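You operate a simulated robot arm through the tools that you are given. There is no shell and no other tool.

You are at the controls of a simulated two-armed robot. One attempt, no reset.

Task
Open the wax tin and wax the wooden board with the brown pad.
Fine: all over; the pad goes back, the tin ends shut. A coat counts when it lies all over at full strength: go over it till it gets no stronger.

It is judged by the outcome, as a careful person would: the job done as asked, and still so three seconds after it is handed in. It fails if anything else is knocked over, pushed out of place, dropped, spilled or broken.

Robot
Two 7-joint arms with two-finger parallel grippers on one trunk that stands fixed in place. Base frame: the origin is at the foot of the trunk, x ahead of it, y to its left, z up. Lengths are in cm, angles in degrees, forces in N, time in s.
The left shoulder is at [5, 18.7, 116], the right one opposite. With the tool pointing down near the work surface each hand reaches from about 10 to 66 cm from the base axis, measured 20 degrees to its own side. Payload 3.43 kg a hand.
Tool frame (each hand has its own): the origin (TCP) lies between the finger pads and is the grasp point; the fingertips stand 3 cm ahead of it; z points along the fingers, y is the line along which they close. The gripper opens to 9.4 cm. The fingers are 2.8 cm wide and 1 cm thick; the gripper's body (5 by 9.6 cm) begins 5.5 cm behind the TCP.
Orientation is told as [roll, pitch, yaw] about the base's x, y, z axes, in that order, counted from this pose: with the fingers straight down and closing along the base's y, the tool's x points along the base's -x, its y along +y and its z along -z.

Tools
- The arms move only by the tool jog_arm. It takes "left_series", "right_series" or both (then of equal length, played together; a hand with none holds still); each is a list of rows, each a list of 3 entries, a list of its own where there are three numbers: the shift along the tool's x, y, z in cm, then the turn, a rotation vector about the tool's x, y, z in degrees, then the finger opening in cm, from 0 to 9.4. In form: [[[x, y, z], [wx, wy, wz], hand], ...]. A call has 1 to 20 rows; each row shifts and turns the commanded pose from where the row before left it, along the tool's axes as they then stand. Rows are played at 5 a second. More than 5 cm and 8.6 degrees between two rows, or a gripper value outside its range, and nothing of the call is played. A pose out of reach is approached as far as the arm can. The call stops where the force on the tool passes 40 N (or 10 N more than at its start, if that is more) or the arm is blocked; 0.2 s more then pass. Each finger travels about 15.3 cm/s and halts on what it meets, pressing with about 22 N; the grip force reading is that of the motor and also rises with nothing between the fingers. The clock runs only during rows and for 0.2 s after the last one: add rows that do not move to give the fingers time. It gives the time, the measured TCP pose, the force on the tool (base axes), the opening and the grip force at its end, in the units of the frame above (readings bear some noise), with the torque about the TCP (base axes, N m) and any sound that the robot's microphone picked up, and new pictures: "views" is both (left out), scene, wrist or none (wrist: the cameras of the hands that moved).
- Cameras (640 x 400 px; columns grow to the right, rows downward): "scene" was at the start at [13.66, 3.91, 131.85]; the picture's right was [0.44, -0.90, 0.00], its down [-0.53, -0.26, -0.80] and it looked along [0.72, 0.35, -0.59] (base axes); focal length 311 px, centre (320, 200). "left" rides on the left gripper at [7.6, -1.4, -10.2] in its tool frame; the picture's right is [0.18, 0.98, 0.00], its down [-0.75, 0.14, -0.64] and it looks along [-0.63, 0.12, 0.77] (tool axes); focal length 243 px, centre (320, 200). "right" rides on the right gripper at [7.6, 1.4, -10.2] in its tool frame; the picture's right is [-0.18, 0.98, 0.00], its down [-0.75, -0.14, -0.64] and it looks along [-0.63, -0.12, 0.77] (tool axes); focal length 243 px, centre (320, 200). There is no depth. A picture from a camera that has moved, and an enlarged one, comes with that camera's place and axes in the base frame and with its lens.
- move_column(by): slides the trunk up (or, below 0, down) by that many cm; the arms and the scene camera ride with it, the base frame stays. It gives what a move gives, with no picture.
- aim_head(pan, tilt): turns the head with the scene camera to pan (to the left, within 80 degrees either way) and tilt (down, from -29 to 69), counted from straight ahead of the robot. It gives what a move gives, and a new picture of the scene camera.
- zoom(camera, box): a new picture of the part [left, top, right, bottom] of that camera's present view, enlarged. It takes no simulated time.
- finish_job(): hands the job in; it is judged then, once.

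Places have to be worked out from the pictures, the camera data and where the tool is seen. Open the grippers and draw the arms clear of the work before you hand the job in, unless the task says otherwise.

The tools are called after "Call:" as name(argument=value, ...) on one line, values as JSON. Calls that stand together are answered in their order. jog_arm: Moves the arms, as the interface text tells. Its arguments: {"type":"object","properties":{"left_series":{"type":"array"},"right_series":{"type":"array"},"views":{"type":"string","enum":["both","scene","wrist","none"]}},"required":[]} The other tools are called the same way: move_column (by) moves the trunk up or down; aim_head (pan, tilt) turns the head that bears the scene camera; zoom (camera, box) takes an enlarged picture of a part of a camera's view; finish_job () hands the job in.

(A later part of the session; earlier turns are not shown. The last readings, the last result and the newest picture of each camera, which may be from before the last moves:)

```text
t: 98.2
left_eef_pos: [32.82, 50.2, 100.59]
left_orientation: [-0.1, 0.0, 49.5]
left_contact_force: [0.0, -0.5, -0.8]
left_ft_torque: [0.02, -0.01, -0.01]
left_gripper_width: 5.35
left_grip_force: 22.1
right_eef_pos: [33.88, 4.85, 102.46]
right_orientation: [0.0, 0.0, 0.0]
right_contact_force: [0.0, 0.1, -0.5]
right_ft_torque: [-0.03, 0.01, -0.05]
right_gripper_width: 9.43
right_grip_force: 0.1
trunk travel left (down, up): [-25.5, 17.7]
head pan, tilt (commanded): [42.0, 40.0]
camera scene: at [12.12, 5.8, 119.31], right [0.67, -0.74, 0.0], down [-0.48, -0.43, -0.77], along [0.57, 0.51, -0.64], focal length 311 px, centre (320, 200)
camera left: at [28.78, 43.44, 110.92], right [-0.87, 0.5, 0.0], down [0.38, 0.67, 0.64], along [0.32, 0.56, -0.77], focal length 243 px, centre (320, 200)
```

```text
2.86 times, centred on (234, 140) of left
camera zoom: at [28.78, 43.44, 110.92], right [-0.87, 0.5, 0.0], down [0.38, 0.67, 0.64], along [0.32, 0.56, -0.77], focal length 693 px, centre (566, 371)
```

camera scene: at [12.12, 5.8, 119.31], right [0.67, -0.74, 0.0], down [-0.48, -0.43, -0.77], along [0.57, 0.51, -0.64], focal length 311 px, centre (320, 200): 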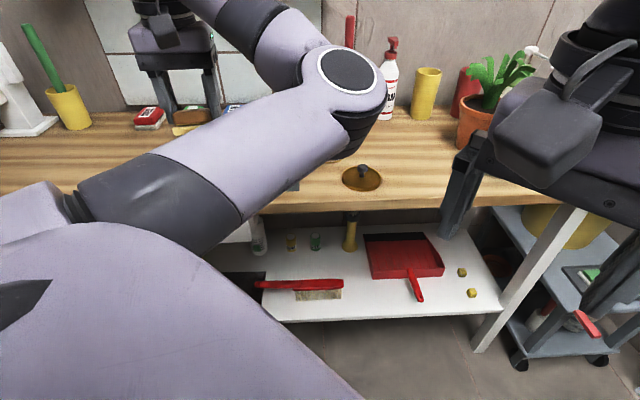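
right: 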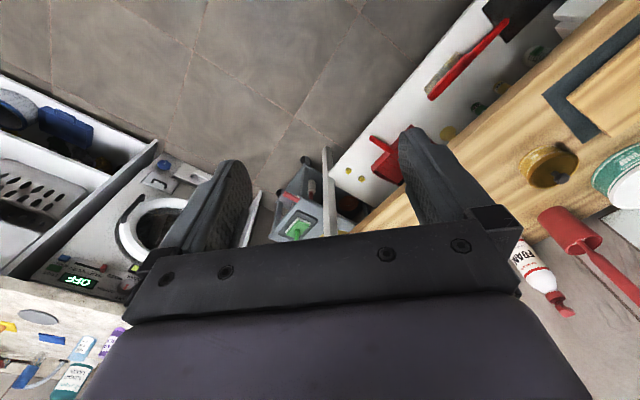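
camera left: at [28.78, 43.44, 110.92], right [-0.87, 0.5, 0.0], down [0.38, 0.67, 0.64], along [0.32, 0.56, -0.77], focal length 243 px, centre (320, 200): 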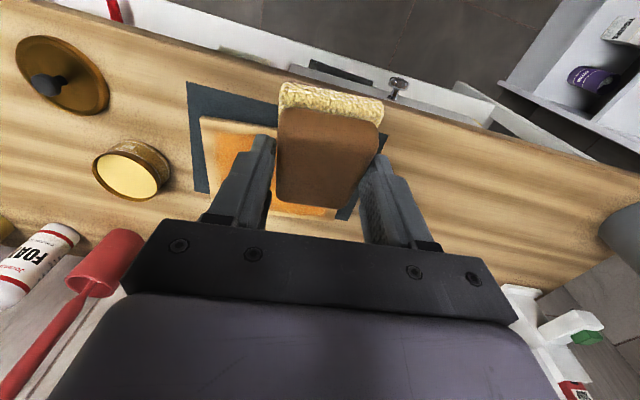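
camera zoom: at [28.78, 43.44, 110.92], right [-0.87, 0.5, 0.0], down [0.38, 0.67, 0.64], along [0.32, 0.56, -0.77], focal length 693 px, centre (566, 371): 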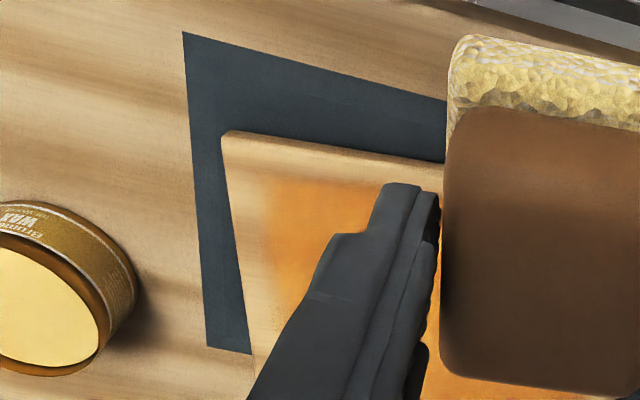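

The right border looks a bit thinner. I'll make another full set of overlapping passes with steady pressure, starting at the near-right corner (tilt back to 20°, lateral move, then down).

Call:
jog_arm(left_series=[[[0, 0, 0], [0, -6.67, 0], 3], [[0, 0, 0], [0, -6.67, 0], 3], [[0, 0, 0], [0, -6.66, 0], 3], [[-1.865, -3.0, 0.68], [0, 0, 0], 3], [[-1.865, -3.0, 0.68], [0, 0, 0], 3], [[-1.865, -3.0, 0.68], [0, 0, 0], 3], [[-1.865, -3.0, 0.68], [0, 0, 0], 3], [[0.923, 0, 2.54], [0, 0, 0], 3], [[0.923, 0, 2.54], [0, 0, 0], 3], [[0.923, 0, 2.54], [0, 0, 0], 3], [[0.923, 0, 2.54], [0, 0, 0], 3], [[0.923, 0, 2.54], [0, 0, 0], 3], [[0, 0, 0], [0, 0, 0], 3]], views="both")

Call:
zoom(camera="scene", box=[185, 130, 305, 205])

```text
t: 101.0
left_eef_pos: [46.8, 48.09, 87.03]
left_orientation: [0.0, -20.0, 49.5]
left_contact_force: [-0.7, -0.4, -0.1]
left_ft_torque: [0.0, 0.01, 0.03]
left_gripper_width: 5.4
left_grip_force: 22.9
right_eef_pos: [33.77, 4.78, 102.39]
right_orientation: [-0.1, 0.0, 0.0]
right_contact_force: [-0.2, 0.9, 0.5]
right_ft_torque: [0.0, 0.02, 0.01]
right_gripper_width: 9.39
right_grip_force: 0.1
trunk travel left (down, up): [-25.5, 17.7]
head pan, tilt (commanded): [42.0, 40.0]
camera scene: at [12.12, 5.8, 119.32], right [0.67, -0.74, 0.0], down [-0.48, -0.43, -0.77], along [0.57, 0.51, -0.64], focal length 311 px, centre (320, 200)
camera left: at [40.9, 39.11, 94.25], right [-0.86, 0.51, -0.06], down [0.21, 0.46, 0.86], along [0.47, 0.73, -0.5], focal length 243 px, centre (320, 200)
```

scene: 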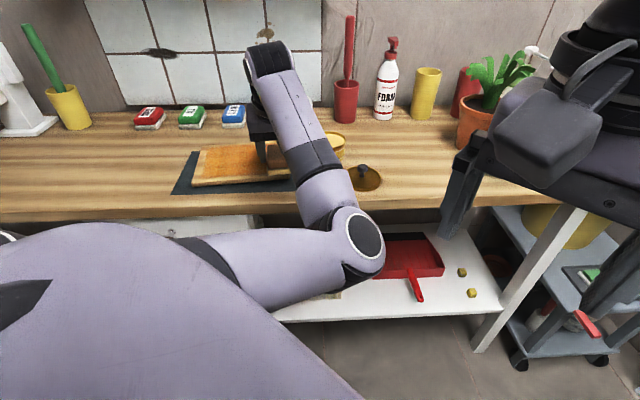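
left: 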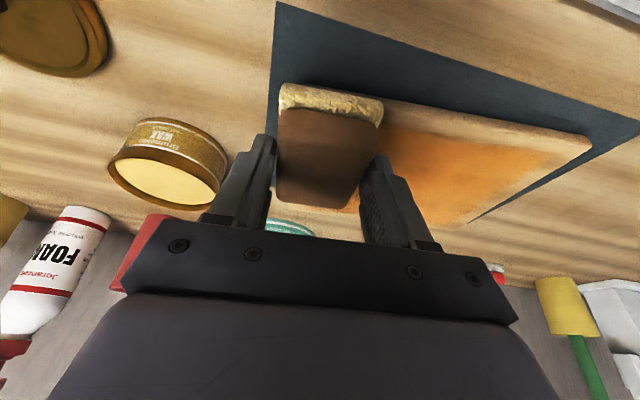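

```text
5.33 times, centred on (245, 168) of scene
camera zoom: at [12.12, 5.8, 119.32], right [0.67, -0.74, 0.0], down [-0.48, -0.43, -0.77], along [0.57, 0.51, -0.64], focal length 1657 px, centre (720, 373)
```

zoom: 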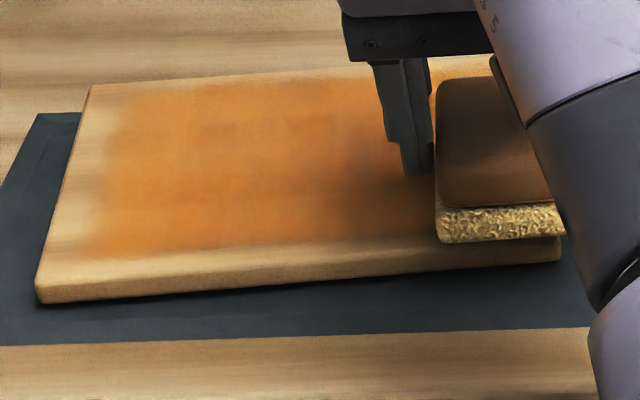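

The elbow hangs low and to the right but in free air. The left and near margins still look the same, so I'll press down here to a light contact and begin the near pass to the left.

Call:
jog_arm(left_series=[[[0.239, 0, 0.658], [0, 0, 0], 3], [[0.051, 0, 0.141], [0, 0, 0], 3], [[0.034, 0, 0.094], [0, 0, 0], 3], [[0, 0, 0], [0, 0, 0], 3]], views="none")

```text
t: 102.0
left_eef_pos: [47.03, 48.21, 86.23]
left_orientation: [-0.1, -20.0, 49.5]
left_contact_force: [0.0, 0.2, 0.2]
left_ft_torque: [-0.03, -0.01, -0.01]
left_gripper_width: 5.4
left_grip_force: 22.3
right_eef_pos: [33.71, 4.84, 102.39]
right_orientation: [0.0, 0.0, 0.0]
right_contact_force: [-0.4, -1.2, 0.2]
right_ft_torque: [-0.01, 0.01, -0.03]
right_gripper_width: 9.41
right_grip_force: 0.1
trunk travel left (down, up): [-25.5, 17.7]
head pan, tilt (commanded): [42.0, 40.0]
```

Call:
jog_arm(left_series=[[[0.051, 0, 0.141], [0, 0, 0], 3], [[0.034, 0, 0.094], [0, 0, 0], 3], [[0, 0, 0], [0, 0, 0], 3]], views="none")

```text
t: 102.8
left_eef_pos: [47.0, 48.26, 86.16]
left_orientation: [0.0, -20.2, 49.5]
left_contact_force: [2.7, -0.7, 7.0]
left_ft_torque: [0.02, 0.04, -0.03]
left_gripper_width: 5.4
left_grip_force: 22.2
right_eef_pos: [33.64, 4.83, 102.38]
right_orientation: [0.0, 0.0, 0.0]
right_contact_force: [-0.5, 0.2, 0.2]
right_ft_torque: [0.02, -0.03, 0.01]
right_gripper_width: 9.39
right_grip_force: 0.1
trunk travel left (down, up): [-25.5, 17.7]
head pan, tilt (commanded): [42.0, 40.0]
```

7 N of contact. Stroking left in two parts, checking the force between.

Call:
jog_arm(left_series=[[[0, 1.36, 0], [0, 0, 0], 3], [[0, 1.36, 0], [0, 0, 0], 3], [[0, 1.36, 0], [0, 0, 0], 3], [[0, 1.36, 0], [0, 0, 0], 3], [[0, 1.36, 0], [0, 0, 0], 3], [[0, 1.36, 0], [0, 0, 0], 3]], views="wrist")

Call:
zoom(camera="left", box=[100, 0, 480, 200])

```text
t: 104.2
left_eef_pos: [40.68, 53.52, 86.04]
left_orientation: [0.0, -20.0, 49.4]
left_contact_force: [3.0, -1.9, 9.9]
left_ft_torque: [-0.06, -0.12, -0.04]
left_gripper_width: 5.38
left_grip_force: 21.6
right_eef_pos: [33.8, 4.66, 102.47]
right_orientation: [0.2, 0.0, 0.0]
right_contact_force: [-0.1, -0.2, -0.3]
right_ft_torque: [0.0, 0.05, -0.01]
right_gripper_width: 9.39
right_grip_force: 0.0
trunk travel left (down, up): [-25.5, 17.7]
head pan, tilt (commanded): [42.0, 40.0]
camera left: at [34.67, 44.58, 93.27], right [-0.86, 0.51, -0.06], down [0.21, 0.46, 0.86], along [0.47, 0.73, -0.5], focal length 243 px, centre (320, 200)
```

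left: 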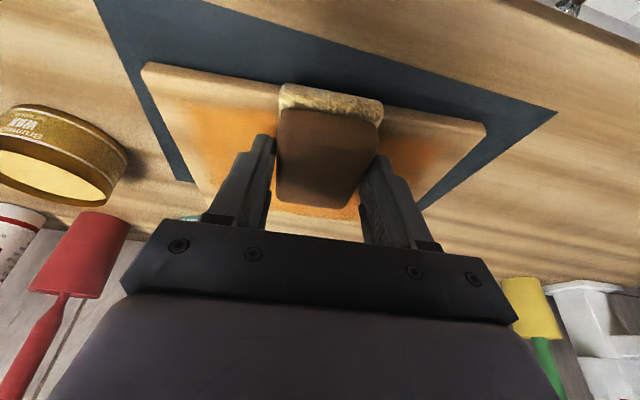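

```text
1.68 times, centred on (290, 100) of left
camera zoom: at [34.67, 44.58, 93.27], right [-0.86, 0.51, -0.06], down [0.21, 0.46, 0.86], along [0.47, 0.73, -0.5], focal length 409 px, centre (370, 368)
```

zoom: 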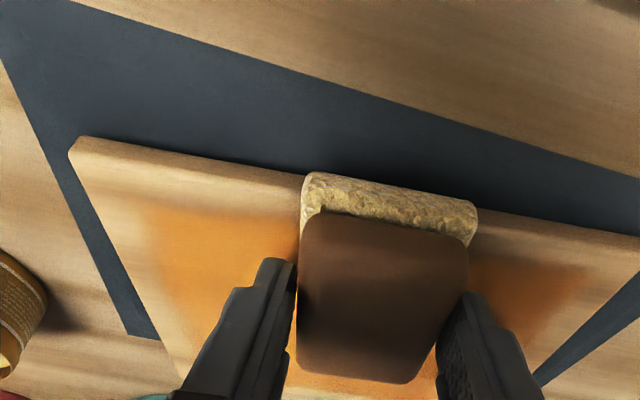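

The near margin stays the same while the coat beside it is strong. Continuing the near pass to the left end.

Call:
jog_arm(left_series=[[[0, 1.36, 0], [0, 0, 0], 3], [[0, 1.36, 0], [0, 0, 0], 3], [[0, 1.36, 0], [0, 0, 0], 3], [[0, 1.36, 0], [0, 0, 0], 3], [[0, 1.36, 0], [0, 0, 0], 3], [[0, 1.36, 0], [0, 0, 0], 3], [[0, 0.6, 0], [0, 0, 0], 3]], views="none")

```text
t: 105.8
left_eef_pos: [34.02, 59.34, 86.17]
left_orientation: [0.0, -20.0, 49.4]
left_contact_force: [4.3, -2.3, 9.3]
left_ft_torque: [-0.13, -0.18, 0.03]
left_gripper_width: 5.4
left_grip_force: 22.2
right_eef_pos: [33.78, 4.83, 102.33]
right_orientation: [0.1, 0.0, 0.0]
right_contact_force: [-0.6, -0.1, 0.3]
right_ft_torque: [0.01, 0.01, -0.02]
right_gripper_width: 9.38
right_grip_force: 0.1
trunk travel left (down, up): [-25.5, 17.7]
head pan, tilt (commanded): [42.0, 40.0]
```

Steady 9 N throughout. Now along the left edge, with the pad about half overhanging it, from the near to the far side.

Call:
jog_arm(left_series=[[[0, 0.8, 0], [0, 0, 0], 3], [[-1.235, 0, 0.449], [0, 0, 0], 3], [[-1.235, 0, 0.449], [0, 0, 0], 3], [[-1.235, 0, 0.449], [0, 0, 0], 3], [[-1.235, 0, 0.449], [0, 0, 0], 3]], views="none")

Call:
jog_arm(left_series=[[[-1.235, 0, 0.449], [0, 0, 0], 3], [[-1.235, 0, 0.449], [0, 0, 0], 3], [[-1.235, 0, 0.449], [0, 0, 0], 3], [[0, 0, 0], [0, 0, 0], 3]], views="both")

Call:
zoom(camera="left", box=[0, 0, 420, 200])

```text
t: 107.0
left_eef_pos: [36.99, 63.96, 86.11]
left_orientation: [0.0, -20.1, 49.5]
left_contact_force: [-2.9, -3.6, 6.9]
left_ft_torque: [-0.17, 0.12, -0.01]
left_gripper_width: 5.38
left_grip_force: 22.2
right_eef_pos: [33.77, 4.83, 102.33]
right_orientation: [0.1, 0.1, -0.1]
right_contact_force: [-0.5, 0.0, 0.6]
right_ft_torque: [0.0, 0.0, -0.02]
right_gripper_width: 9.39
right_grip_force: 0.1
trunk travel left (down, up): [-25.5, 17.7]
head pan, tilt (commanded): [42.0, 40.0]
```

```text
t: 108.0
left_eef_pos: [39.43, 67.08, 86.24]
left_orientation: [0.1, -20.1, 49.4]
left_contact_force: [-0.1, 0.9, -0.4]
left_ft_torque: [0.01, -0.03, 0.0]
left_gripper_width: 5.39
left_grip_force: 22.3
right_eef_pos: [33.86, 4.8, 102.44]
right_orientation: [0.0, 0.0, 0.0]
right_contact_force: [0.7, -0.8, 0.6]
right_ft_torque: [0.01, 0.01, 0.02]
right_gripper_width: 9.43
right_grip_force: 0.0
trunk travel left (down, up): [-25.5, 17.7]
head pan, tilt (commanded): [42.0, 40.0]
camera scene: at [12.12, 5.8, 119.31], right [0.67, -0.74, 0.0], down [-0.48, -0.43, -0.77], along [0.57, 0.51, -0.64], focal length 311 px, centre (320, 200)
camera left: at [33.51, 58.07, 93.27], right [-0.86, 0.51, -0.06], down [0.21, 0.46, 0.86], along [0.47, 0.73, -0.5], focal length 243 px, centre (320, 200)
```

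scene: 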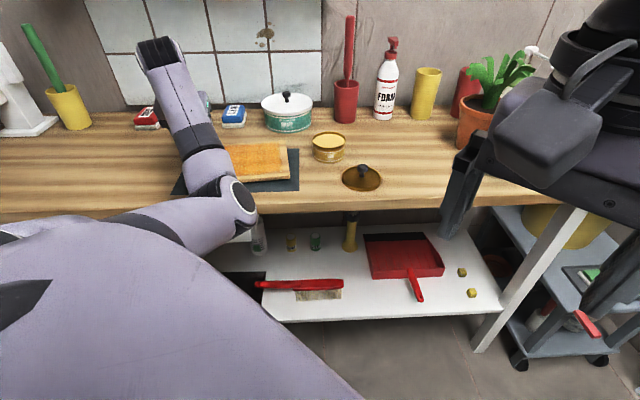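
left: 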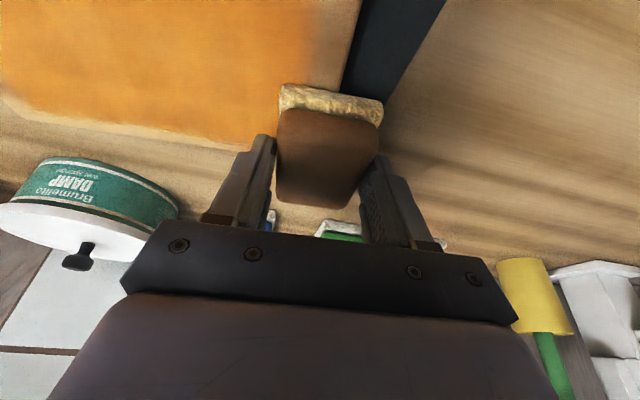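

```text
1.52 times, centred on (210, 100) of left
camera zoom: at [33.51, 58.07, 93.27], right [-0.86, 0.51, -0.06], down [0.21, 0.46, 0.86], along [0.47, 0.73, -0.5], focal length 370 px, centre (488, 352)
```

zoom: 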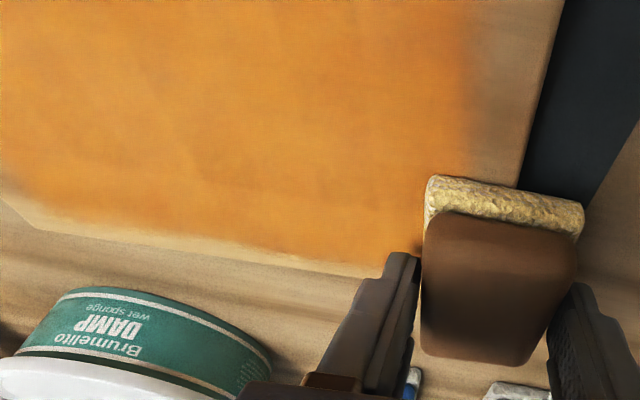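

The left margin is unchanged even with the pad centred on the edge, which confirms the coat area stops short of the edge. Contact faded at the far-left, so I'll press down 2 mm and make the far pass to the right.

Call:
jog_arm(left_series=[[[0.068, -0.6, 0.188], [0, 0, 0], 3], [[0.034, -0.4, 0.094], [0, 0, 0], 3], [[0, -0.4, 0], [0, 0, 0], 3]], views="none")

```text
t: 108.8
left_eef_pos: [40.36, 66.17, 86.04]
left_orientation: [0.1, -20.6, 49.6]
left_contact_force: [-5.8, 7.9, 18.7]
left_ft_torque: [0.02, 0.45, -0.14]
left_gripper_width: 5.4
left_grip_force: 21.8
right_eef_pos: [33.68, 4.8, 102.44]
right_orientation: [0.1, 0.0, -0.1]
right_contact_force: [0.1, 0.9, -0.6]
right_ft_torque: [-0.01, -0.02, -0.01]
right_gripper_width: 9.4
right_grip_force: 0.0
trunk travel left (down, up): [-25.5, 17.7]
head pan, tilt (commanded): [42.0, 40.0]
```

19 N is a bit much. I'll ease off about 1.2 mm and stroke right along the far band.

Call:
jog_arm(left_series=[[[-0.041, 0, -0.113], [0, 0, 0], 3], [[0, -1.36, 0], [0, 0, 0], 3], [[0, -1.36, 0], [0, 0, 0], 3], [[0, -1.36, 0], [0, 0, 0], 3], [[0, -1.36, 0], [0, 0, 0], 3], [[0, -1.36, 0], [0, 0, 0], 3], [[0, -1.36, 0], [0, 0, 0], 3]], views="none")

```text
t: 110.4
left_eef_pos: [46.62, 60.49, 86.06]
left_orientation: [-0.2, -20.3, 49.6]
left_contact_force: [-6.2, 3.6, 14.2]
left_ft_torque: [0.31, 0.26, 0.0]
left_gripper_width: 5.4
left_grip_force: 22.0
right_eef_pos: [33.63, 4.74, 102.39]
right_orientation: [0.1, -0.1, 0.0]
right_contact_force: [0.2, -0.6, 0.1]
right_ft_torque: [-0.01, 0.0, 0.02]
right_gripper_width: 9.4
right_grip_force: 0.1
trunk travel left (down, up): [-25.5, 17.7]
head pan, tilt (commanded): [42.0, 40.0]
```

Call:
jog_arm(left_series=[[[0, -1.36, 0], [0, 0, 0], 3], [[0, -1.36, 0], [0, 0, 0], 3], [[0, -1.36, 0], [0, 0, 0], 3], [[0, -1.36, 0], [0, 0, 0], 3], [[0, -1.36, 0], [0, 0, 0], 3], [[0, -1.36, 0], [0, 0, 0], 3], [[0, 0, 0], [0, 0, 0], 3]], views="both")

Call:
zoom(camera="left", box=[200, 0, 640, 210])

Call:
zoom(camera="scene", box=[185, 130, 305, 205])

```text
t: 112.0
left_eef_pos: [53.03, 55.4, 86.13]
left_orientation: [0.0, -20.2, 49.5]
left_contact_force: [-5.6, 6.0, 19.3]
left_ft_torque: [0.28, 0.36, 0.03]
left_gripper_width: 5.37
left_grip_force: 22.0
right_eef_pos: [33.62, 4.78, 102.46]
right_orientation: [0.1, -0.1, 0.0]
right_contact_force: [-0.7, 0.3, -0.4]
right_ft_torque: [-0.01, -0.01, 0.01]
right_gripper_width: 9.43
right_grip_force: 0.0
trunk travel left (down, up): [-25.5, 17.7]
head pan, tilt (commanded): [42.0, 40.0]
camera scene: at [11.92, 5.68, 119.36], right [0.67, -0.74, 0.0], down [-0.48, -0.43, -0.77], along [0.57, 0.51, -0.64], focal length 311 px, centre (320, 200)
camera left: at [46.97, 46.33, 93.15], right [-0.86, 0.51, -0.06], down [0.21, 0.46, 0.86], along [0.47, 0.73, -0.5], focal length 243 px, centre (320, 200)
```

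scene: 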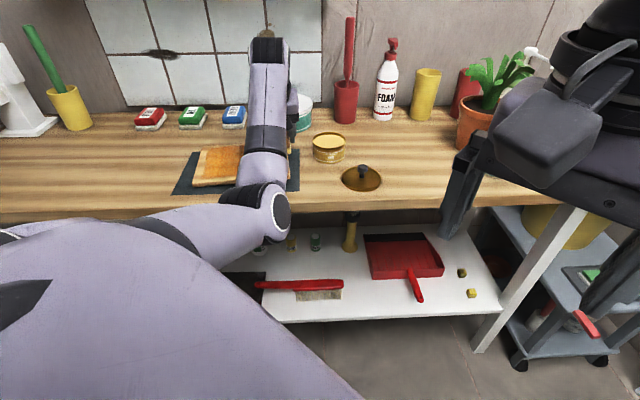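
left: 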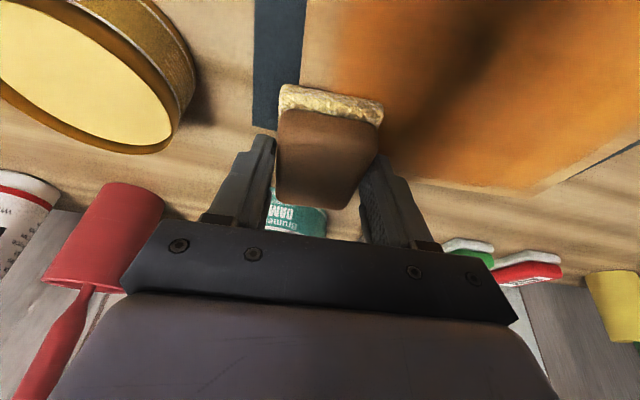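

```text
1.45 times, centred on (420, 105) of left
camera zoom: at [46.97, 46.33, 93.15], right [-0.86, 0.51, -0.06], down [0.21, 0.46, 0.86], along [0.47, 0.73, -0.5], focal length 353 px, centre (174, 338)
```

zoom: 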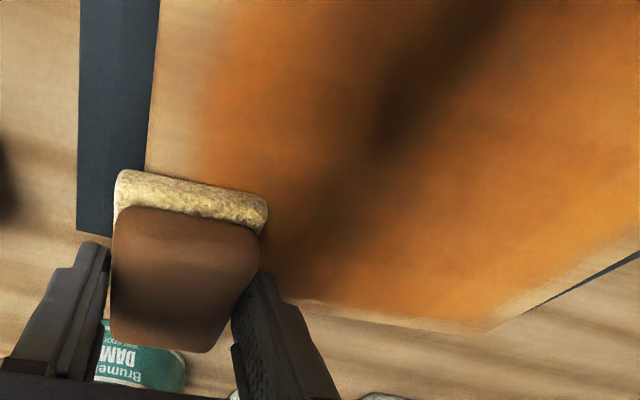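

```text
5.33 times, centred on (245, 168) of scene
camera zoom: at [11.92, 5.68, 119.36], right [0.67, -0.74, 0.0], down [-0.48, -0.43, -0.77], along [0.57, 0.51, -0.64], focal length 1657 px, centre (720, 373)
```

zoom: 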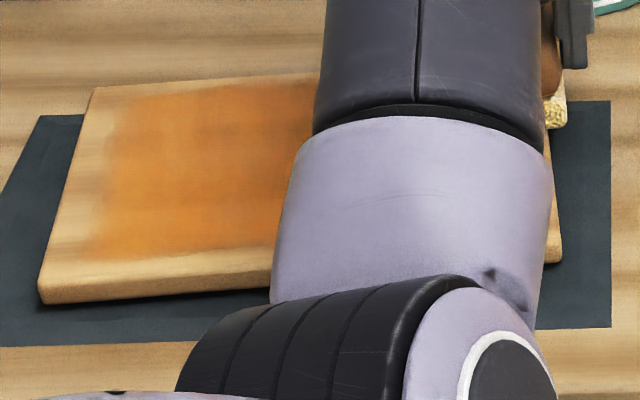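

Far pass done at 14–19 N. I'll ease slightly and come down the right edge toward the near side in two parts.

Call:
jog_arm(left_series=[[[-0.034, -0.4, -0.094], [0, 0, 0], 3], [[1.25, 0, -0.455], [0, 0, 0], 3], [[1.25, 0, -0.455], [0, 0, 0], 3], [[1.25, 0, -0.455], [0, 0, 0], 3]], views="none")

```text
t: 113.0
left_eef_pos: [50.94, 52.04, 86.11]
left_orientation: [0.1, -20.0, 49.5]
left_contact_force: [2.7, 3.7, 10.4]
left_ft_torque: [0.27, -0.21, 0.04]
left_gripper_width: 5.41
left_grip_force: 22.6
right_eef_pos: [33.71, 4.85, 102.36]
right_orientation: [0.1, 0.0, 0.0]
right_contact_force: [0.1, -0.6, 1.0]
right_ft_torque: [0.03, 0.0, 0.0]
right_gripper_width: 9.39
right_grip_force: 0.1
trunk travel left (down, up): [-25.5, 17.7]
head pan, tilt (commanded): [42.0, 40.0]
```

Call:
jog_arm(left_series=[[[1.25, 0, -0.455], [0, 0, 0], 3], [[1.25, 0, -0.455], [0, 0, 0], 3], [[1.25, 0, -0.455], [0, 0, 0], 3], [[1.25, 0, -0.455], [0, 0, 0], 3]], views="both")

Call:
zoom(camera="scene", box=[185, 130, 305, 205])

```text
t: 114.0
left_eef_pos: [47.42, 47.78, 86.1]
left_orientation: [-0.2, -20.2, 49.4]
left_contact_force: [3.7, 2.9, 13.8]
left_ft_torque: [0.17, -0.21, -0.02]
left_gripper_width: 5.38
left_grip_force: 21.6
right_eef_pos: [33.71, 4.84, 102.41]
right_orientation: [0.2, 0.1, -0.1]
right_contact_force: [-0.5, 0.3, 0.7]
right_ft_torque: [-0.03, 0.02, -0.05]
right_gripper_width: 9.42
right_grip_force: 0.1
trunk travel left (down, up): [-25.5, 17.7]
head pan, tilt (commanded): [42.0, 40.0]
camera scene: at [12.06, 5.73, 119.34], right [0.67, -0.74, 0.0], down [-0.48, -0.43, -0.77], along [0.57, 0.51, -0.64], focal length 311 px, centre (320, 200)
camera left: at [41.39, 38.86, 93.15], right [-0.86, 0.51, -0.06], down [0.21, 0.46, 0.86], along [0.47, 0.73, -0.5], focal length 243 px, centre (320, 200)
```

scene: 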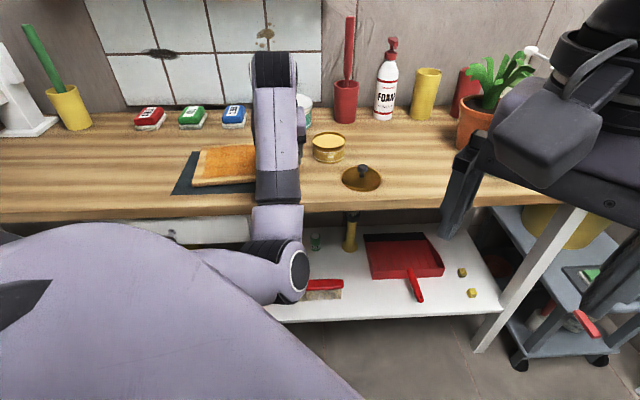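
left: 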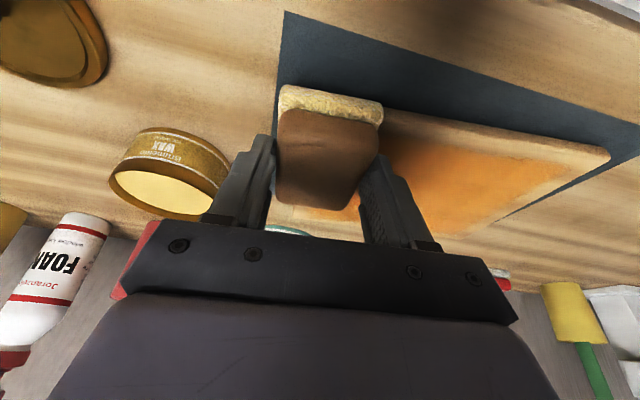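

```text
5.33 times, centred on (245, 168) of scene
camera zoom: at [12.06, 5.73, 119.34], right [0.67, -0.74, 0.0], down [-0.48, -0.43, -0.77], along [0.57, 0.51, -0.64], focal length 1657 px, centre (720, 373)
```

zoom: 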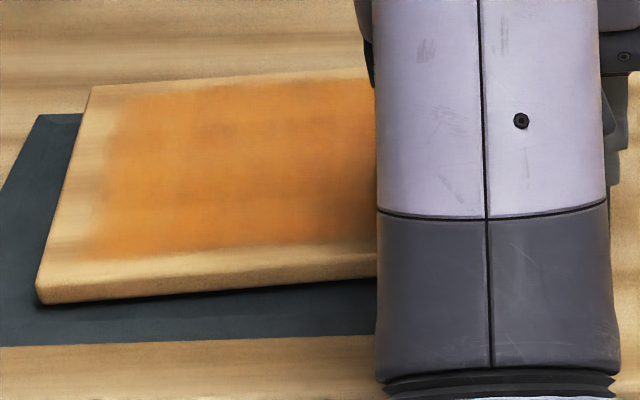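

The right edge is done at 10–14 N. Now up to the middle (q≈7.5) and a pass back to the left.

Call:
jog_arm(left_series=[[[-1.128, 0, 0.41], [0, 0, 0], 3], [[-1.128, 0, 0.41], [0, 0, 0], 3], [[-1.128, 0, 0.41], [0, 0, 0], 3], [[-1.128, 0, 0.41], [0, 0, 0], 3], [[0, 1.36, 0], [0, 0, 0], 3], [[0, 1.36, 0], [0, 0, 0], 3], [[0, 1.36, 0], [0, 0, 0], 3]], views="none")

```text
t: 115.6
left_eef_pos: [47.14, 54.23, 86.15]
left_orientation: [0.0, -20.0, 49.5]
left_contact_force: [2.9, -2.2, 11.4]
left_ft_torque: [-0.13, -0.29, -0.01]
left_gripper_width: 5.4
left_grip_force: 22.5
right_eef_pos: [33.77, 4.84, 102.4]
right_orientation: [0.2, 0.0, 0.0]
right_contact_force: [-0.7, 0.3, 0.3]
right_ft_torque: [-0.02, -0.01, -0.03]
right_gripper_width: 9.38
right_grip_force: 0.0
trunk travel left (down, up): [-25.5, 17.7]
head pan, tilt (commanded): [42.0, 40.0]
```

Call:
jog_arm(left_series=[[[0, 1.36, 0], [0, 0, 0], 3], [[0, 1.36, 0], [0, 0, 0], 3], [[0, 1.36, 0], [0, 0, 0], 3], [[0, 1.36, 0], [0, 0, 0], 3], [[0, 1.36, 0], [0, 0, 0], 3], [[0, 1.36, 0], [0, 0, 0], 3], [[0, 1.36, 0], [0, 0, 0], 3], [[0, 1.36, 0], [0, 0, 0], 3], [[0, 1.36, 0], [0, 0, 0], 3]], views="both")

Call:
zoom(camera="scene", box=[185, 130, 305, 205])

Call:
zoom(camera="left", box=[0, 0, 420, 200])

```text
t: 117.6
left_eef_pos: [38.14, 62.31, 86.05]
left_orientation: [0.0, -20.1, 49.5]
left_contact_force: [2.2, -2.1, 5.8]
left_ft_torque: [-0.11, -0.06, 0.01]
left_gripper_width: 5.37
left_grip_force: 22.0
right_eef_pos: [33.76, 4.9, 102.35]
right_orientation: [0.1, -0.1, -0.1]
right_contact_force: [-0.3, -0.2, 0.6]
right_ft_torque: [0.0, 0.01, 0.0]
right_gripper_width: 9.4
right_grip_force: 0.1
trunk travel left (down, up): [-25.5, 17.7]
head pan, tilt (commanded): [42.0, 40.0]
camera scene: at [12.1, 5.72, 119.33], right [0.67, -0.74, 0.0], down [-0.48, -0.43, -0.77], along [0.57, 0.51, -0.64], focal length 311 px, centre (320, 200)
camera left: at [32.14, 53.32, 93.14], right [-0.86, 0.51, -0.06], down [0.21, 0.46, 0.86], along [0.47, 0.73, -0.5], focal length 243 px, centre (320, 200)
```

scene: 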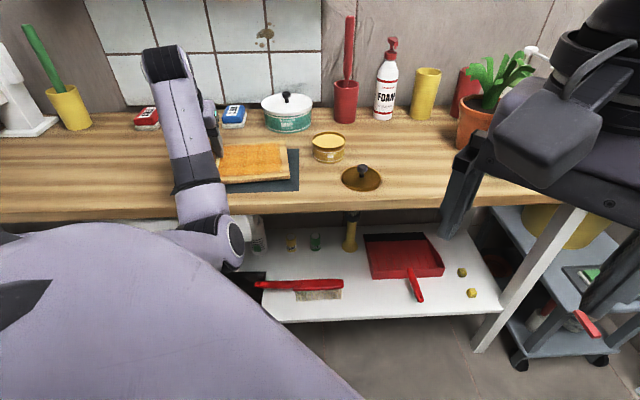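
left: 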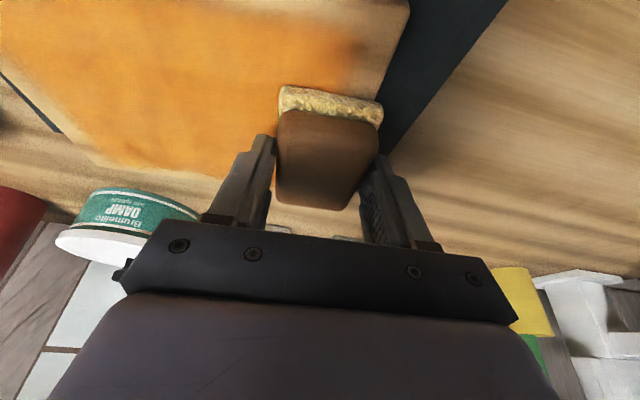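

```text
5.33 times, centred on (245, 168) of scene
camera zoom: at [12.1, 5.72, 119.33], right [0.67, -0.74, 0.0], down [-0.48, -0.43, -0.77], along [0.57, 0.51, -0.64], focal length 1657 px, centre (720, 373)
```

zoom: 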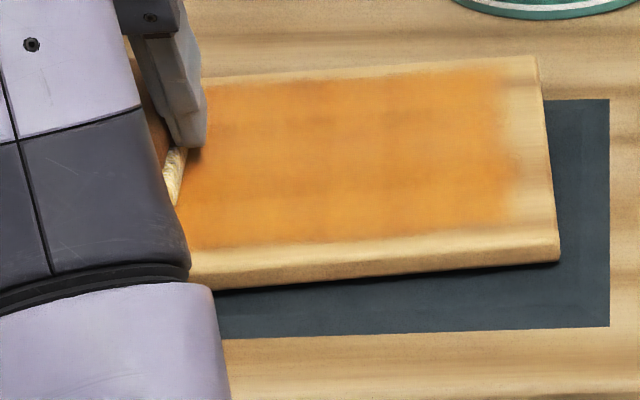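

```text
1.52 times, centred on (210, 100) of left
camera zoom: at [32.14, 53.32, 93.14], right [-0.86, 0.51, -0.06], down [0.21, 0.46, 0.86], along [0.47, 0.73, -0.5], focal length 370 px, centre (488, 352)
```

zoom: 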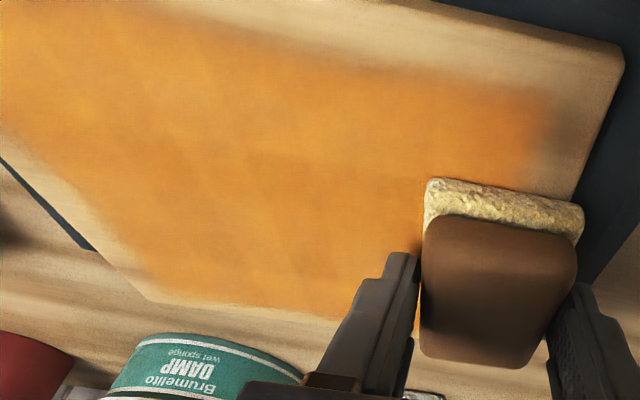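

The coat now looks even, with uniform borders. To be sure it's at full strength I'll reload once more and go over it again; lifting and moving toward the tin while watching the elbow.

Call:
jog_arm(left_series=[[[-0.34, 0, -0.94], [0, 0, 0], 3], [[-0.684, 0, -1.88], [0, 0, 0], 3], [[-0.684, 0, -1.88], [0, 0, 0], 3], [[-0.684, 0, -1.88], [0, 0, 0], 3], [[-0.317, -3.44, 0.115], [0, 0, 0], 3], [[-0.317, -3.44, 0.115], [0, 0, 0], 3], [[-0.317, -3.44, 0.115], [0, 0, 0], 3], [[-0.317, -3.44, 0.115], [0, 0, 0], 3], [[0, 0, 0], [0, 0, 0], 3]], views="scene")

Call:
jog_arm(left_series=[[[-0.317, -3.44, 0.115], [0, 0, 0], 3], [[-0.317, -3.44, 0.115], [0, 0, 0], 3], [[-0.317, -3.44, 0.115], [0, 0, 0], 3], [[-0.317, -3.44, 0.115], [0, 0, 0], 3], [[0, 0, 0], [0, -6.67, 0], 3], [[0, 0, 0], [0, -6.67, 0], 3], [[0, 0, 0], [0, -6.67, 0], 3], [[0, 0, 0], [0, 0, 0], 3]], views="both")

Call:
zoom(camera="left", box=[220, 20, 420, 220])

```text
t: 119.6
left_eef_pos: [49.52, 54.15, 92.8]
left_orientation: [0.0, -20.0, 49.5]
left_contact_force: [-0.4, -0.4, 0.1]
left_ft_torque: [0.01, -0.03, -0.01]
left_gripper_width: 5.41
left_grip_force: 22.1
right_eef_pos: [33.87, 4.92, 102.36]
right_orientation: [0.1, -0.1, 0.0]
right_contact_force: [0.5, 0.5, -0.6]
right_ft_torque: [0.0, 0.02, -0.02]
right_gripper_width: 9.39
right_grip_force: 0.1
trunk travel left (down, up): [-25.5, 17.7]
head pan, tilt (commanded): [42.0, 40.0]
camera scene: at [12.13, 5.79, 119.32], right [0.67, -0.74, 0.0], down [-0.48, -0.43, -0.77], along [0.57, 0.51, -0.64], focal length 311 px, centre (320, 200)
```

scene: 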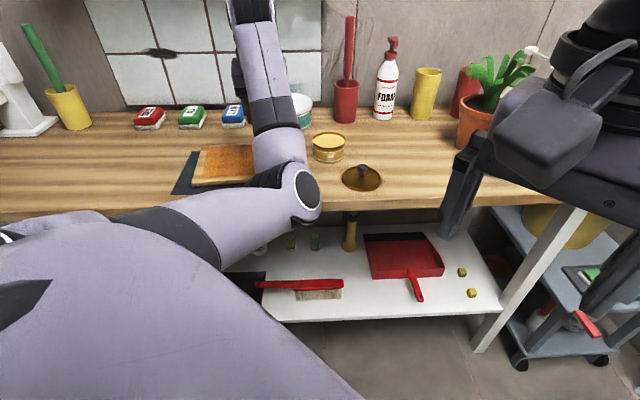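

```text
t: 121.4
left_eef_pos: [60.68, 46.4, 92.78]
left_orientation: [0.0, -40.0, 49.5]
left_contact_force: [0.2, 0.0, -0.4]
left_ft_torque: [0.01, -0.01, -0.02]
left_gripper_width: 5.39
left_grip_force: 22.2
right_eef_pos: [33.73, 4.88, 102.37]
right_orientation: [0.1, 0.2, -0.1]
right_contact_force: [-0.7, 0.6, -0.4]
right_ft_torque: [-0.01, -0.03, -0.01]
right_gripper_width: 9.4
right_grip_force: 0.1
trunk travel left (down, up): [-25.5, 17.7]
head pan, tilt (commanded): [42.0, 40.0]
camera scene: at [12.12, 5.8, 119.32], right [0.67, -0.74, 0.0], down [-0.48, -0.43, -0.77], along [0.57, 0.51, -0.64], focal length 311 px, centre (320, 200)
camera left: at [53.56, 36.13, 95.84], right [-0.84, 0.53, -0.12], down [0.0, 0.22, 0.98], along [0.55, 0.82, -0.18], focal length 243 px, centre (320, 200)
```

scene: 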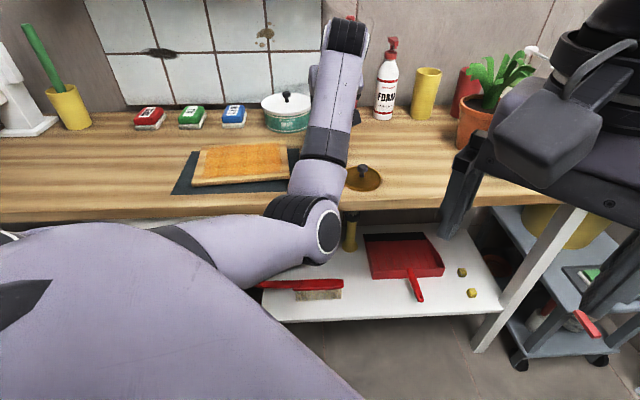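
left: 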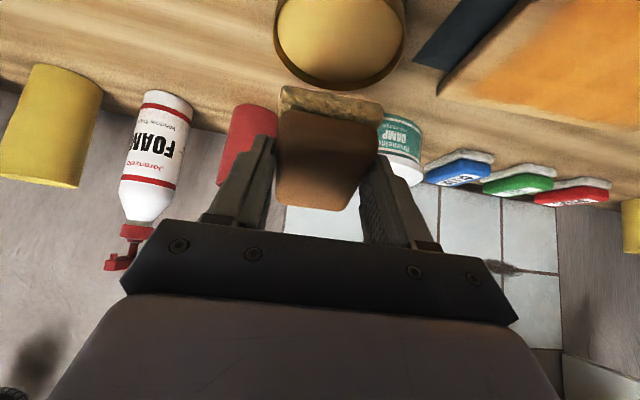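

```text
2.00 times, centred on (320, 120) of left
camera zoom: at [53.56, 36.13, 95.84], right [-0.84, 0.53, -0.12], down [0.0, 0.22, 0.98], along [0.55, 0.82, -0.18], focal length 485 px, centre (320, 360)
```

zoom: 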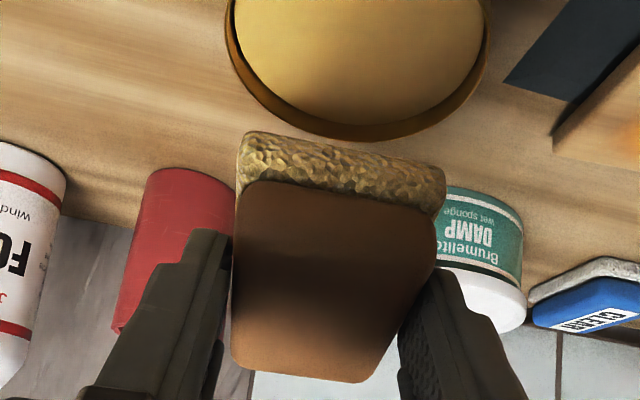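

The board is in full view now. I'll zoom in to judge the coat's evenness before deciding on more passes.

Call:
zoom(camera="scene", box=[185, 130, 305, 205])

Call:
zoom(camera="scene", box=[240, 135, 304, 185])

Call:
zoom(camera="scene", box=[185, 140, 249, 190])

```text
5.33 times, centred on (245, 168) of scene
camera zoom: at [12.12, 5.8, 119.32], right [0.67, -0.74, 0.0], down [-0.48, -0.43, -0.77], along [0.57, 0.51, -0.64], focal length 1657 px, centre (720, 373)
```

zoom: 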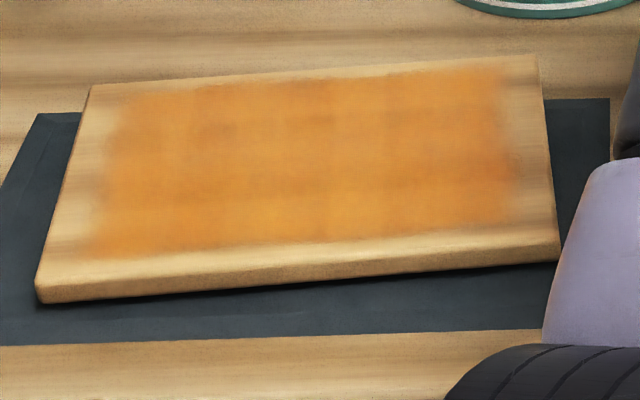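

```text
8.00 times, centred on (272, 160) of scene
camera zoom: at [12.12, 5.8, 119.32], right [0.67, -0.74, 0.0], down [-0.48, -0.43, -0.77], along [0.57, 0.51, -0.64], focal length 2485 px, centre (704, 520)
```

zoom: 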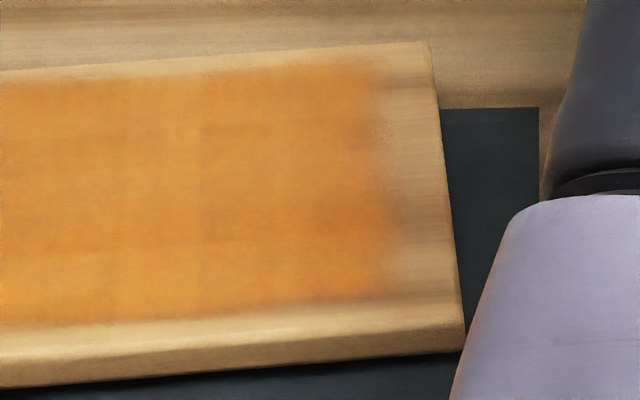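

```text
8.00 times, centred on (217, 165) of scene
camera zoom: at [12.12, 5.8, 119.32], right [0.67, -0.74, 0.0], down [-0.48, -0.43, -0.77], along [0.57, 0.51, -0.64], focal length 2485 px, centre (1144, 480)
```

zoom: 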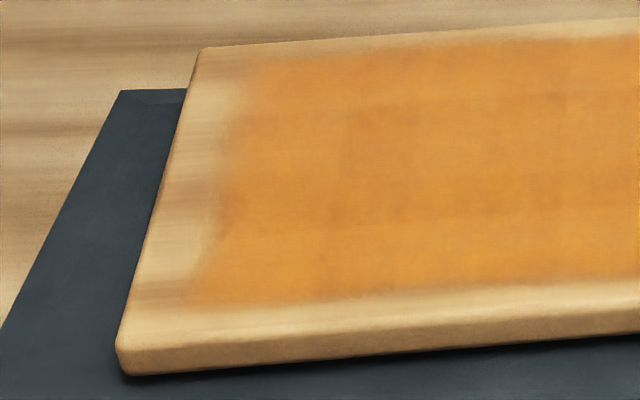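

The coat looks even and the board hasn't moved. I'll take one more load of wax for a final complete set of passes, to see whether it gets any stronger; lowering the near edge into the tin.

Call:
jog_arm(left_series=[[[0.658, 0, 0.688], [0, 0, 0], 3], [[0.658, 0, 0.688], [0, 0, 0], 3], [[0.658, 0, 0.688], [0, 0, 0], 3], [[0.658, 0, 0.688], [0, 0, 0], 3], [[0.097, 0, 0.115], [0, 0, 0], 3], [[0.097, 0, 0.115], [0, 0, 0], 3], [[0.097, 0, 0.115], [0, 0, 0], 3], [[0, 0, 0], [0, 0, 0], 3]], views="wrist")

Call:
zoom(camera="left", box=[220, 20, 420, 220])

```text
t: 123.2
left_eef_pos: [60.6, 46.44, 88.55]
left_orientation: [-0.1, -40.1, 49.5]
left_contact_force: [0.0, -0.7, -1.3]
left_ft_torque: [-0.02, 0.01, 0.01]
left_gripper_width: 5.38
left_grip_force: 22.0
right_eef_pos: [33.86, 4.96, 102.26]
right_orientation: [0.1, -0.1, 0.0]
right_contact_force: [-0.4, 0.1, 0.5]
right_ft_torque: [-0.03, -0.01, -0.01]
right_gripper_width: 9.42
right_grip_force: 0.0
trunk travel left (down, up): [-25.5, 17.7]
head pan, tilt (commanded): [42.0, 40.0]
camera left: at [53.43, 36.1, 91.63], right [-0.84, 0.53, -0.12], down [0.0, 0.22, 0.98], along [0.54, 0.82, -0.18], focal length 243 px, centre (320, 200)
```

left: 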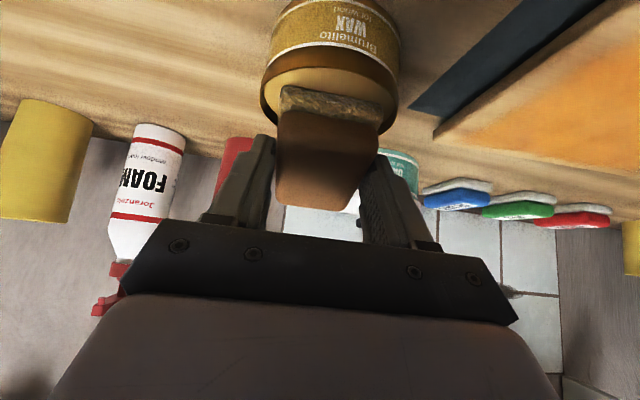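

```text
2.00 times, centred on (320, 120) of left
camera zoom: at [53.43, 36.1, 91.63], right [-0.84, 0.53, -0.12], down [0.0, 0.22, 0.98], along [0.54, 0.82, -0.18], focal length 485 px, centre (320, 360)
```

zoom: 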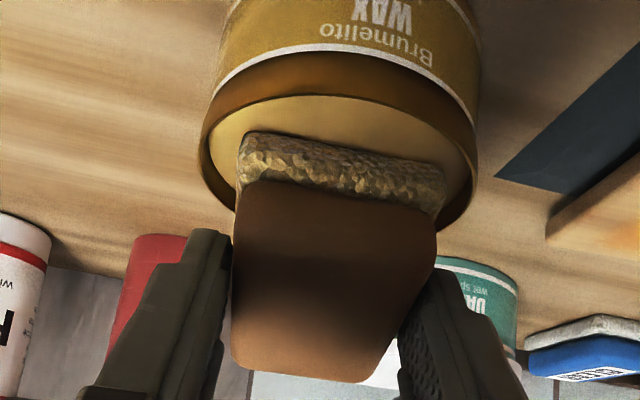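

No contact yet and well centred; a few more small steps down.

Call:
jog_arm(left_series=[[[0.097, 0, 0.115], [0, 0, 0], 3], [[0.097, 0, 0.115], [0, 0, 0], 3], [[0, 0, 0], [0, 0, 0], 3]], views="none")

Call:
zoom(camera="left", box=[220, 20, 420, 220])

```text
t: 124.0
left_eef_pos: [60.4, 46.41, 88.53]
left_orientation: [-0.1, -40.3, 49.6]
left_contact_force: [-0.8, 2.0, 7.5]
left_ft_torque: [0.05, 0.08, -0.02]
left_gripper_width: 5.39
left_grip_force: 21.8
right_eef_pos: [33.82, 4.85, 102.41]
right_orientation: [0.0, 0.0, 0.0]
right_contact_force: [-0.3, -0.6, -0.9]
right_ft_torque: [-0.01, 0.0, 0.01]
right_gripper_width: 9.4
right_grip_force: 0.0
trunk travel left (down, up): [-25.5, 17.7]
head pan, tilt (commanded): [42.0, 40.0]
```

```text
2.00 times, centred on (320, 120) of left
camera zoom: at [53.38, 36.06, 91.51], right [-0.84, 0.53, -0.12], down [0.0, 0.21, 0.98], along [0.54, 0.82, -0.18], focal length 485 px, centre (320, 360)
```

zoom: 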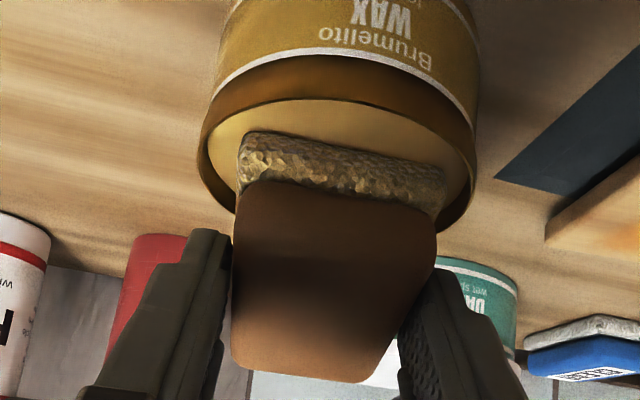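

Contact at 7.5 N and the fleece deepens in colour. I'll press slightly more, then lift out and level the pad.

Call:
jog_arm(left_series=[[[0.064, 0, 0.077], [0, 0, 0], 3], [[0, 0, 0], [0, 0, 0], 3], [[0, 0, 0], [0, 0, 0], 3], [[-0.193, 0, -0.23], [0, 0, 0], 3], [[-0.32, 0, -0.383], [0, 0, 0], 3], [[-0.643, 0, -0.766], [0, 0, 0], 3], [[-0.643, 0, -0.766], [0, 0, 0], 3], [[-0.643, 0, -0.766], [0, 0, 0], 3], [[-0.643, 0, -0.766], [0, 0, 0], 3], [[0, 0, 0], [0, 6.67, 0], 3], [[0, 0, 0], [0, 6.67, 0], 3], [[0, 0, 0], [0, 6.66, 0], 3], [[0, 0, 0], [0, 0, 0], 3]], views="both")

Call:
zoom(camera="left", box=[220, 20, 420, 220])

Call:
zoom(camera="scene", box=[290, 90, 450, 215])

```text
t: 126.8
left_eef_pos: [60.45, 46.23, 92.97]
left_orientation: [0.0, -19.9, 49.4]
left_contact_force: [0.1, -0.4, 1.1]
left_ft_torque: [-0.02, 0.03, 0.03]
left_gripper_width: 5.4
left_grip_force: 21.8
right_eef_pos: [33.93, 4.88, 102.36]
right_orientation: [0.1, 0.1, 0.0]
right_contact_force: [0.7, -0.1, 0.1]
right_ft_torque: [0.01, 0.02, 0.03]
right_gripper_width: 9.4
right_grip_force: 0.1
trunk travel left (down, up): [-25.5, 17.7]
head pan, tilt (commanded): [42.0, 40.0]
camera scene: at [12.12, 5.8, 119.31], right [0.67, -0.74, 0.0], down [-0.48, -0.43, -0.77], along [0.57, 0.51, -0.64], focal length 311 px, centre (320, 200)
camera left: at [54.49, 37.29, 100.19], right [-0.86, 0.51, -0.06], down [0.21, 0.46, 0.86], along [0.47, 0.73, -0.51], focal length 243 px, centre (320, 200)
```

scene: 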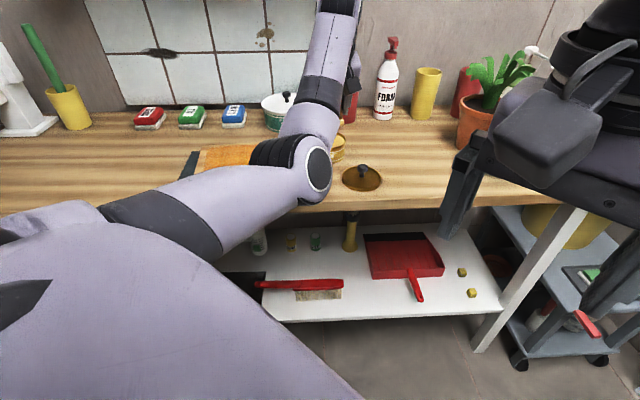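
left: 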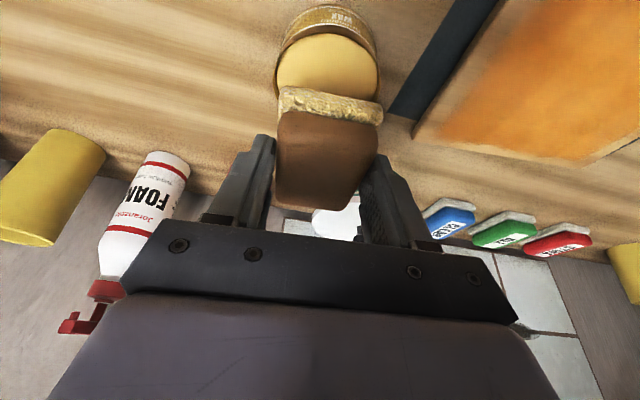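

```text
2.00 times, centred on (320, 120) of left
camera zoom: at [54.49, 37.29, 100.19], right [-0.86, 0.51, -0.06], down [0.21, 0.46, 0.86], along [0.47, 0.73, -0.51], focal length 485 px, centre (320, 360)
```

zoom: 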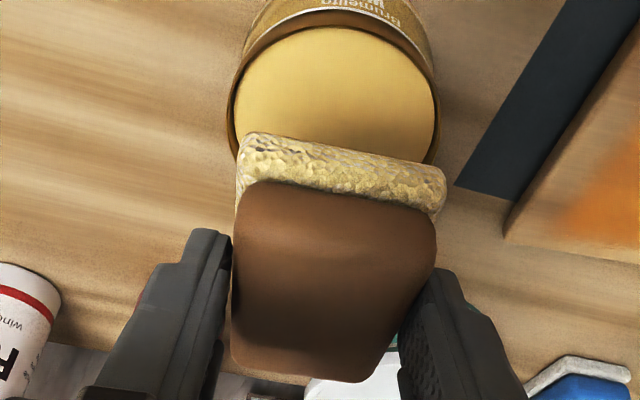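

```text
3.20 times, centred on (370, 152) of scene
camera zoom: at [12.12, 5.8, 119.31], right [0.67, -0.74, 0.0], down [-0.48, -0.43, -0.77], along [0.57, 0.51, -0.64], focal length 994 px, centre (160, 352)
```

zoom: 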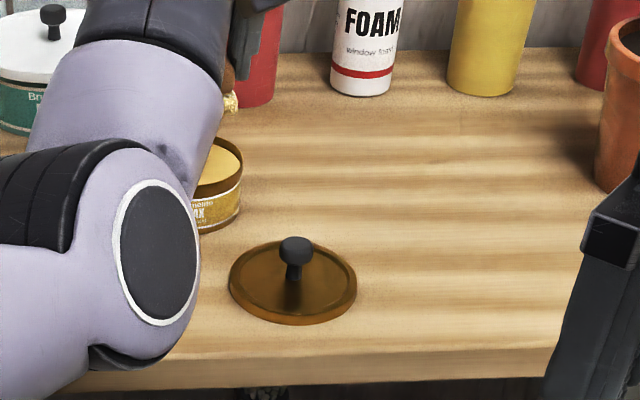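

Lid and tin are undisturbed, and the pad is freshly loaded. Going to the far-right corner for a final full set of passes.

Call:
jog_arm(left_series=[[[-0.4, 2.9, 0.145], [0, 0, 0], 3], [[-0.4, 2.9, 0.145], [0, 0, 0], 3], [[-0.4, 2.9, 0.145], [0, 0, 0], 3], [[-0.4, 2.9, 0.145], [0, 0, 0], 3], [[0.73, 0, 2.0], [0, 0, 0], 3], [[0.73, 0, 2.0], [0, 0, 0], 3], [[0.73, 0, 2.0], [0, 0, 0], 3], [[0.068, 0, 0.188], [0, 0, 0], 3], [[0.051, 0, 0.141], [0, 0, 0], 3], [[0, 0, 0], [0, 0, 0], 3]], views="none")

```text
t: 129.0
left_eef_pos: [52.79, 54.96, 86.41]
left_orientation: [0.0, -19.9, 49.5]
left_contact_force: [-0.3, -0.4, 0.1]
left_ft_torque: [0.0, -0.01, -0.01]
left_gripper_width: 5.39
left_grip_force: 22.3
right_eef_pos: [33.8, 4.81, 102.35]
right_orientation: [0.0, 0.0, 0.0]
right_contact_force: [0.0, 0.2, 0.2]
right_ft_torque: [0.03, 0.0, 0.0]
right_gripper_width: 9.4
right_grip_force: 0.0
trunk travel left (down, up): [-25.5, 17.7]
head pan, tilt (commanded): [42.0, 40.0]
```

Just above the surface at z≈86.4. Lowering in small steps to a light contact.

Call:
jog_arm(left_series=[[[0.068, 0, 0.188], [0, 0, 0], 3], [[0.051, 0, 0.141], [0, 0, 0], 3], [[0, 0, 0], [0, 0, 0], 3]], views="none")

```text
t: 129.8
left_eef_pos: [52.83, 55.11, 85.98]
left_orientation: [0.0, -20.1, 49.5]
left_contact_force: [-0.9, -1.0, 1.6]
left_ft_torque: [0.03, -0.08, -0.01]
left_gripper_width: 5.4
left_grip_force: 22.0
right_eef_pos: [33.75, 4.72, 102.3]
right_orientation: [0.0, 0.0, -0.1]
right_contact_force: [-0.9, -0.1, 1.2]
right_ft_torque: [0.03, -0.01, -0.01]
right_gripper_width: 9.43
right_grip_force: 0.0
trunk travel left (down, up): [-25.5, 17.7]
head pan, tilt (commanded): [42.0, 40.0]
```

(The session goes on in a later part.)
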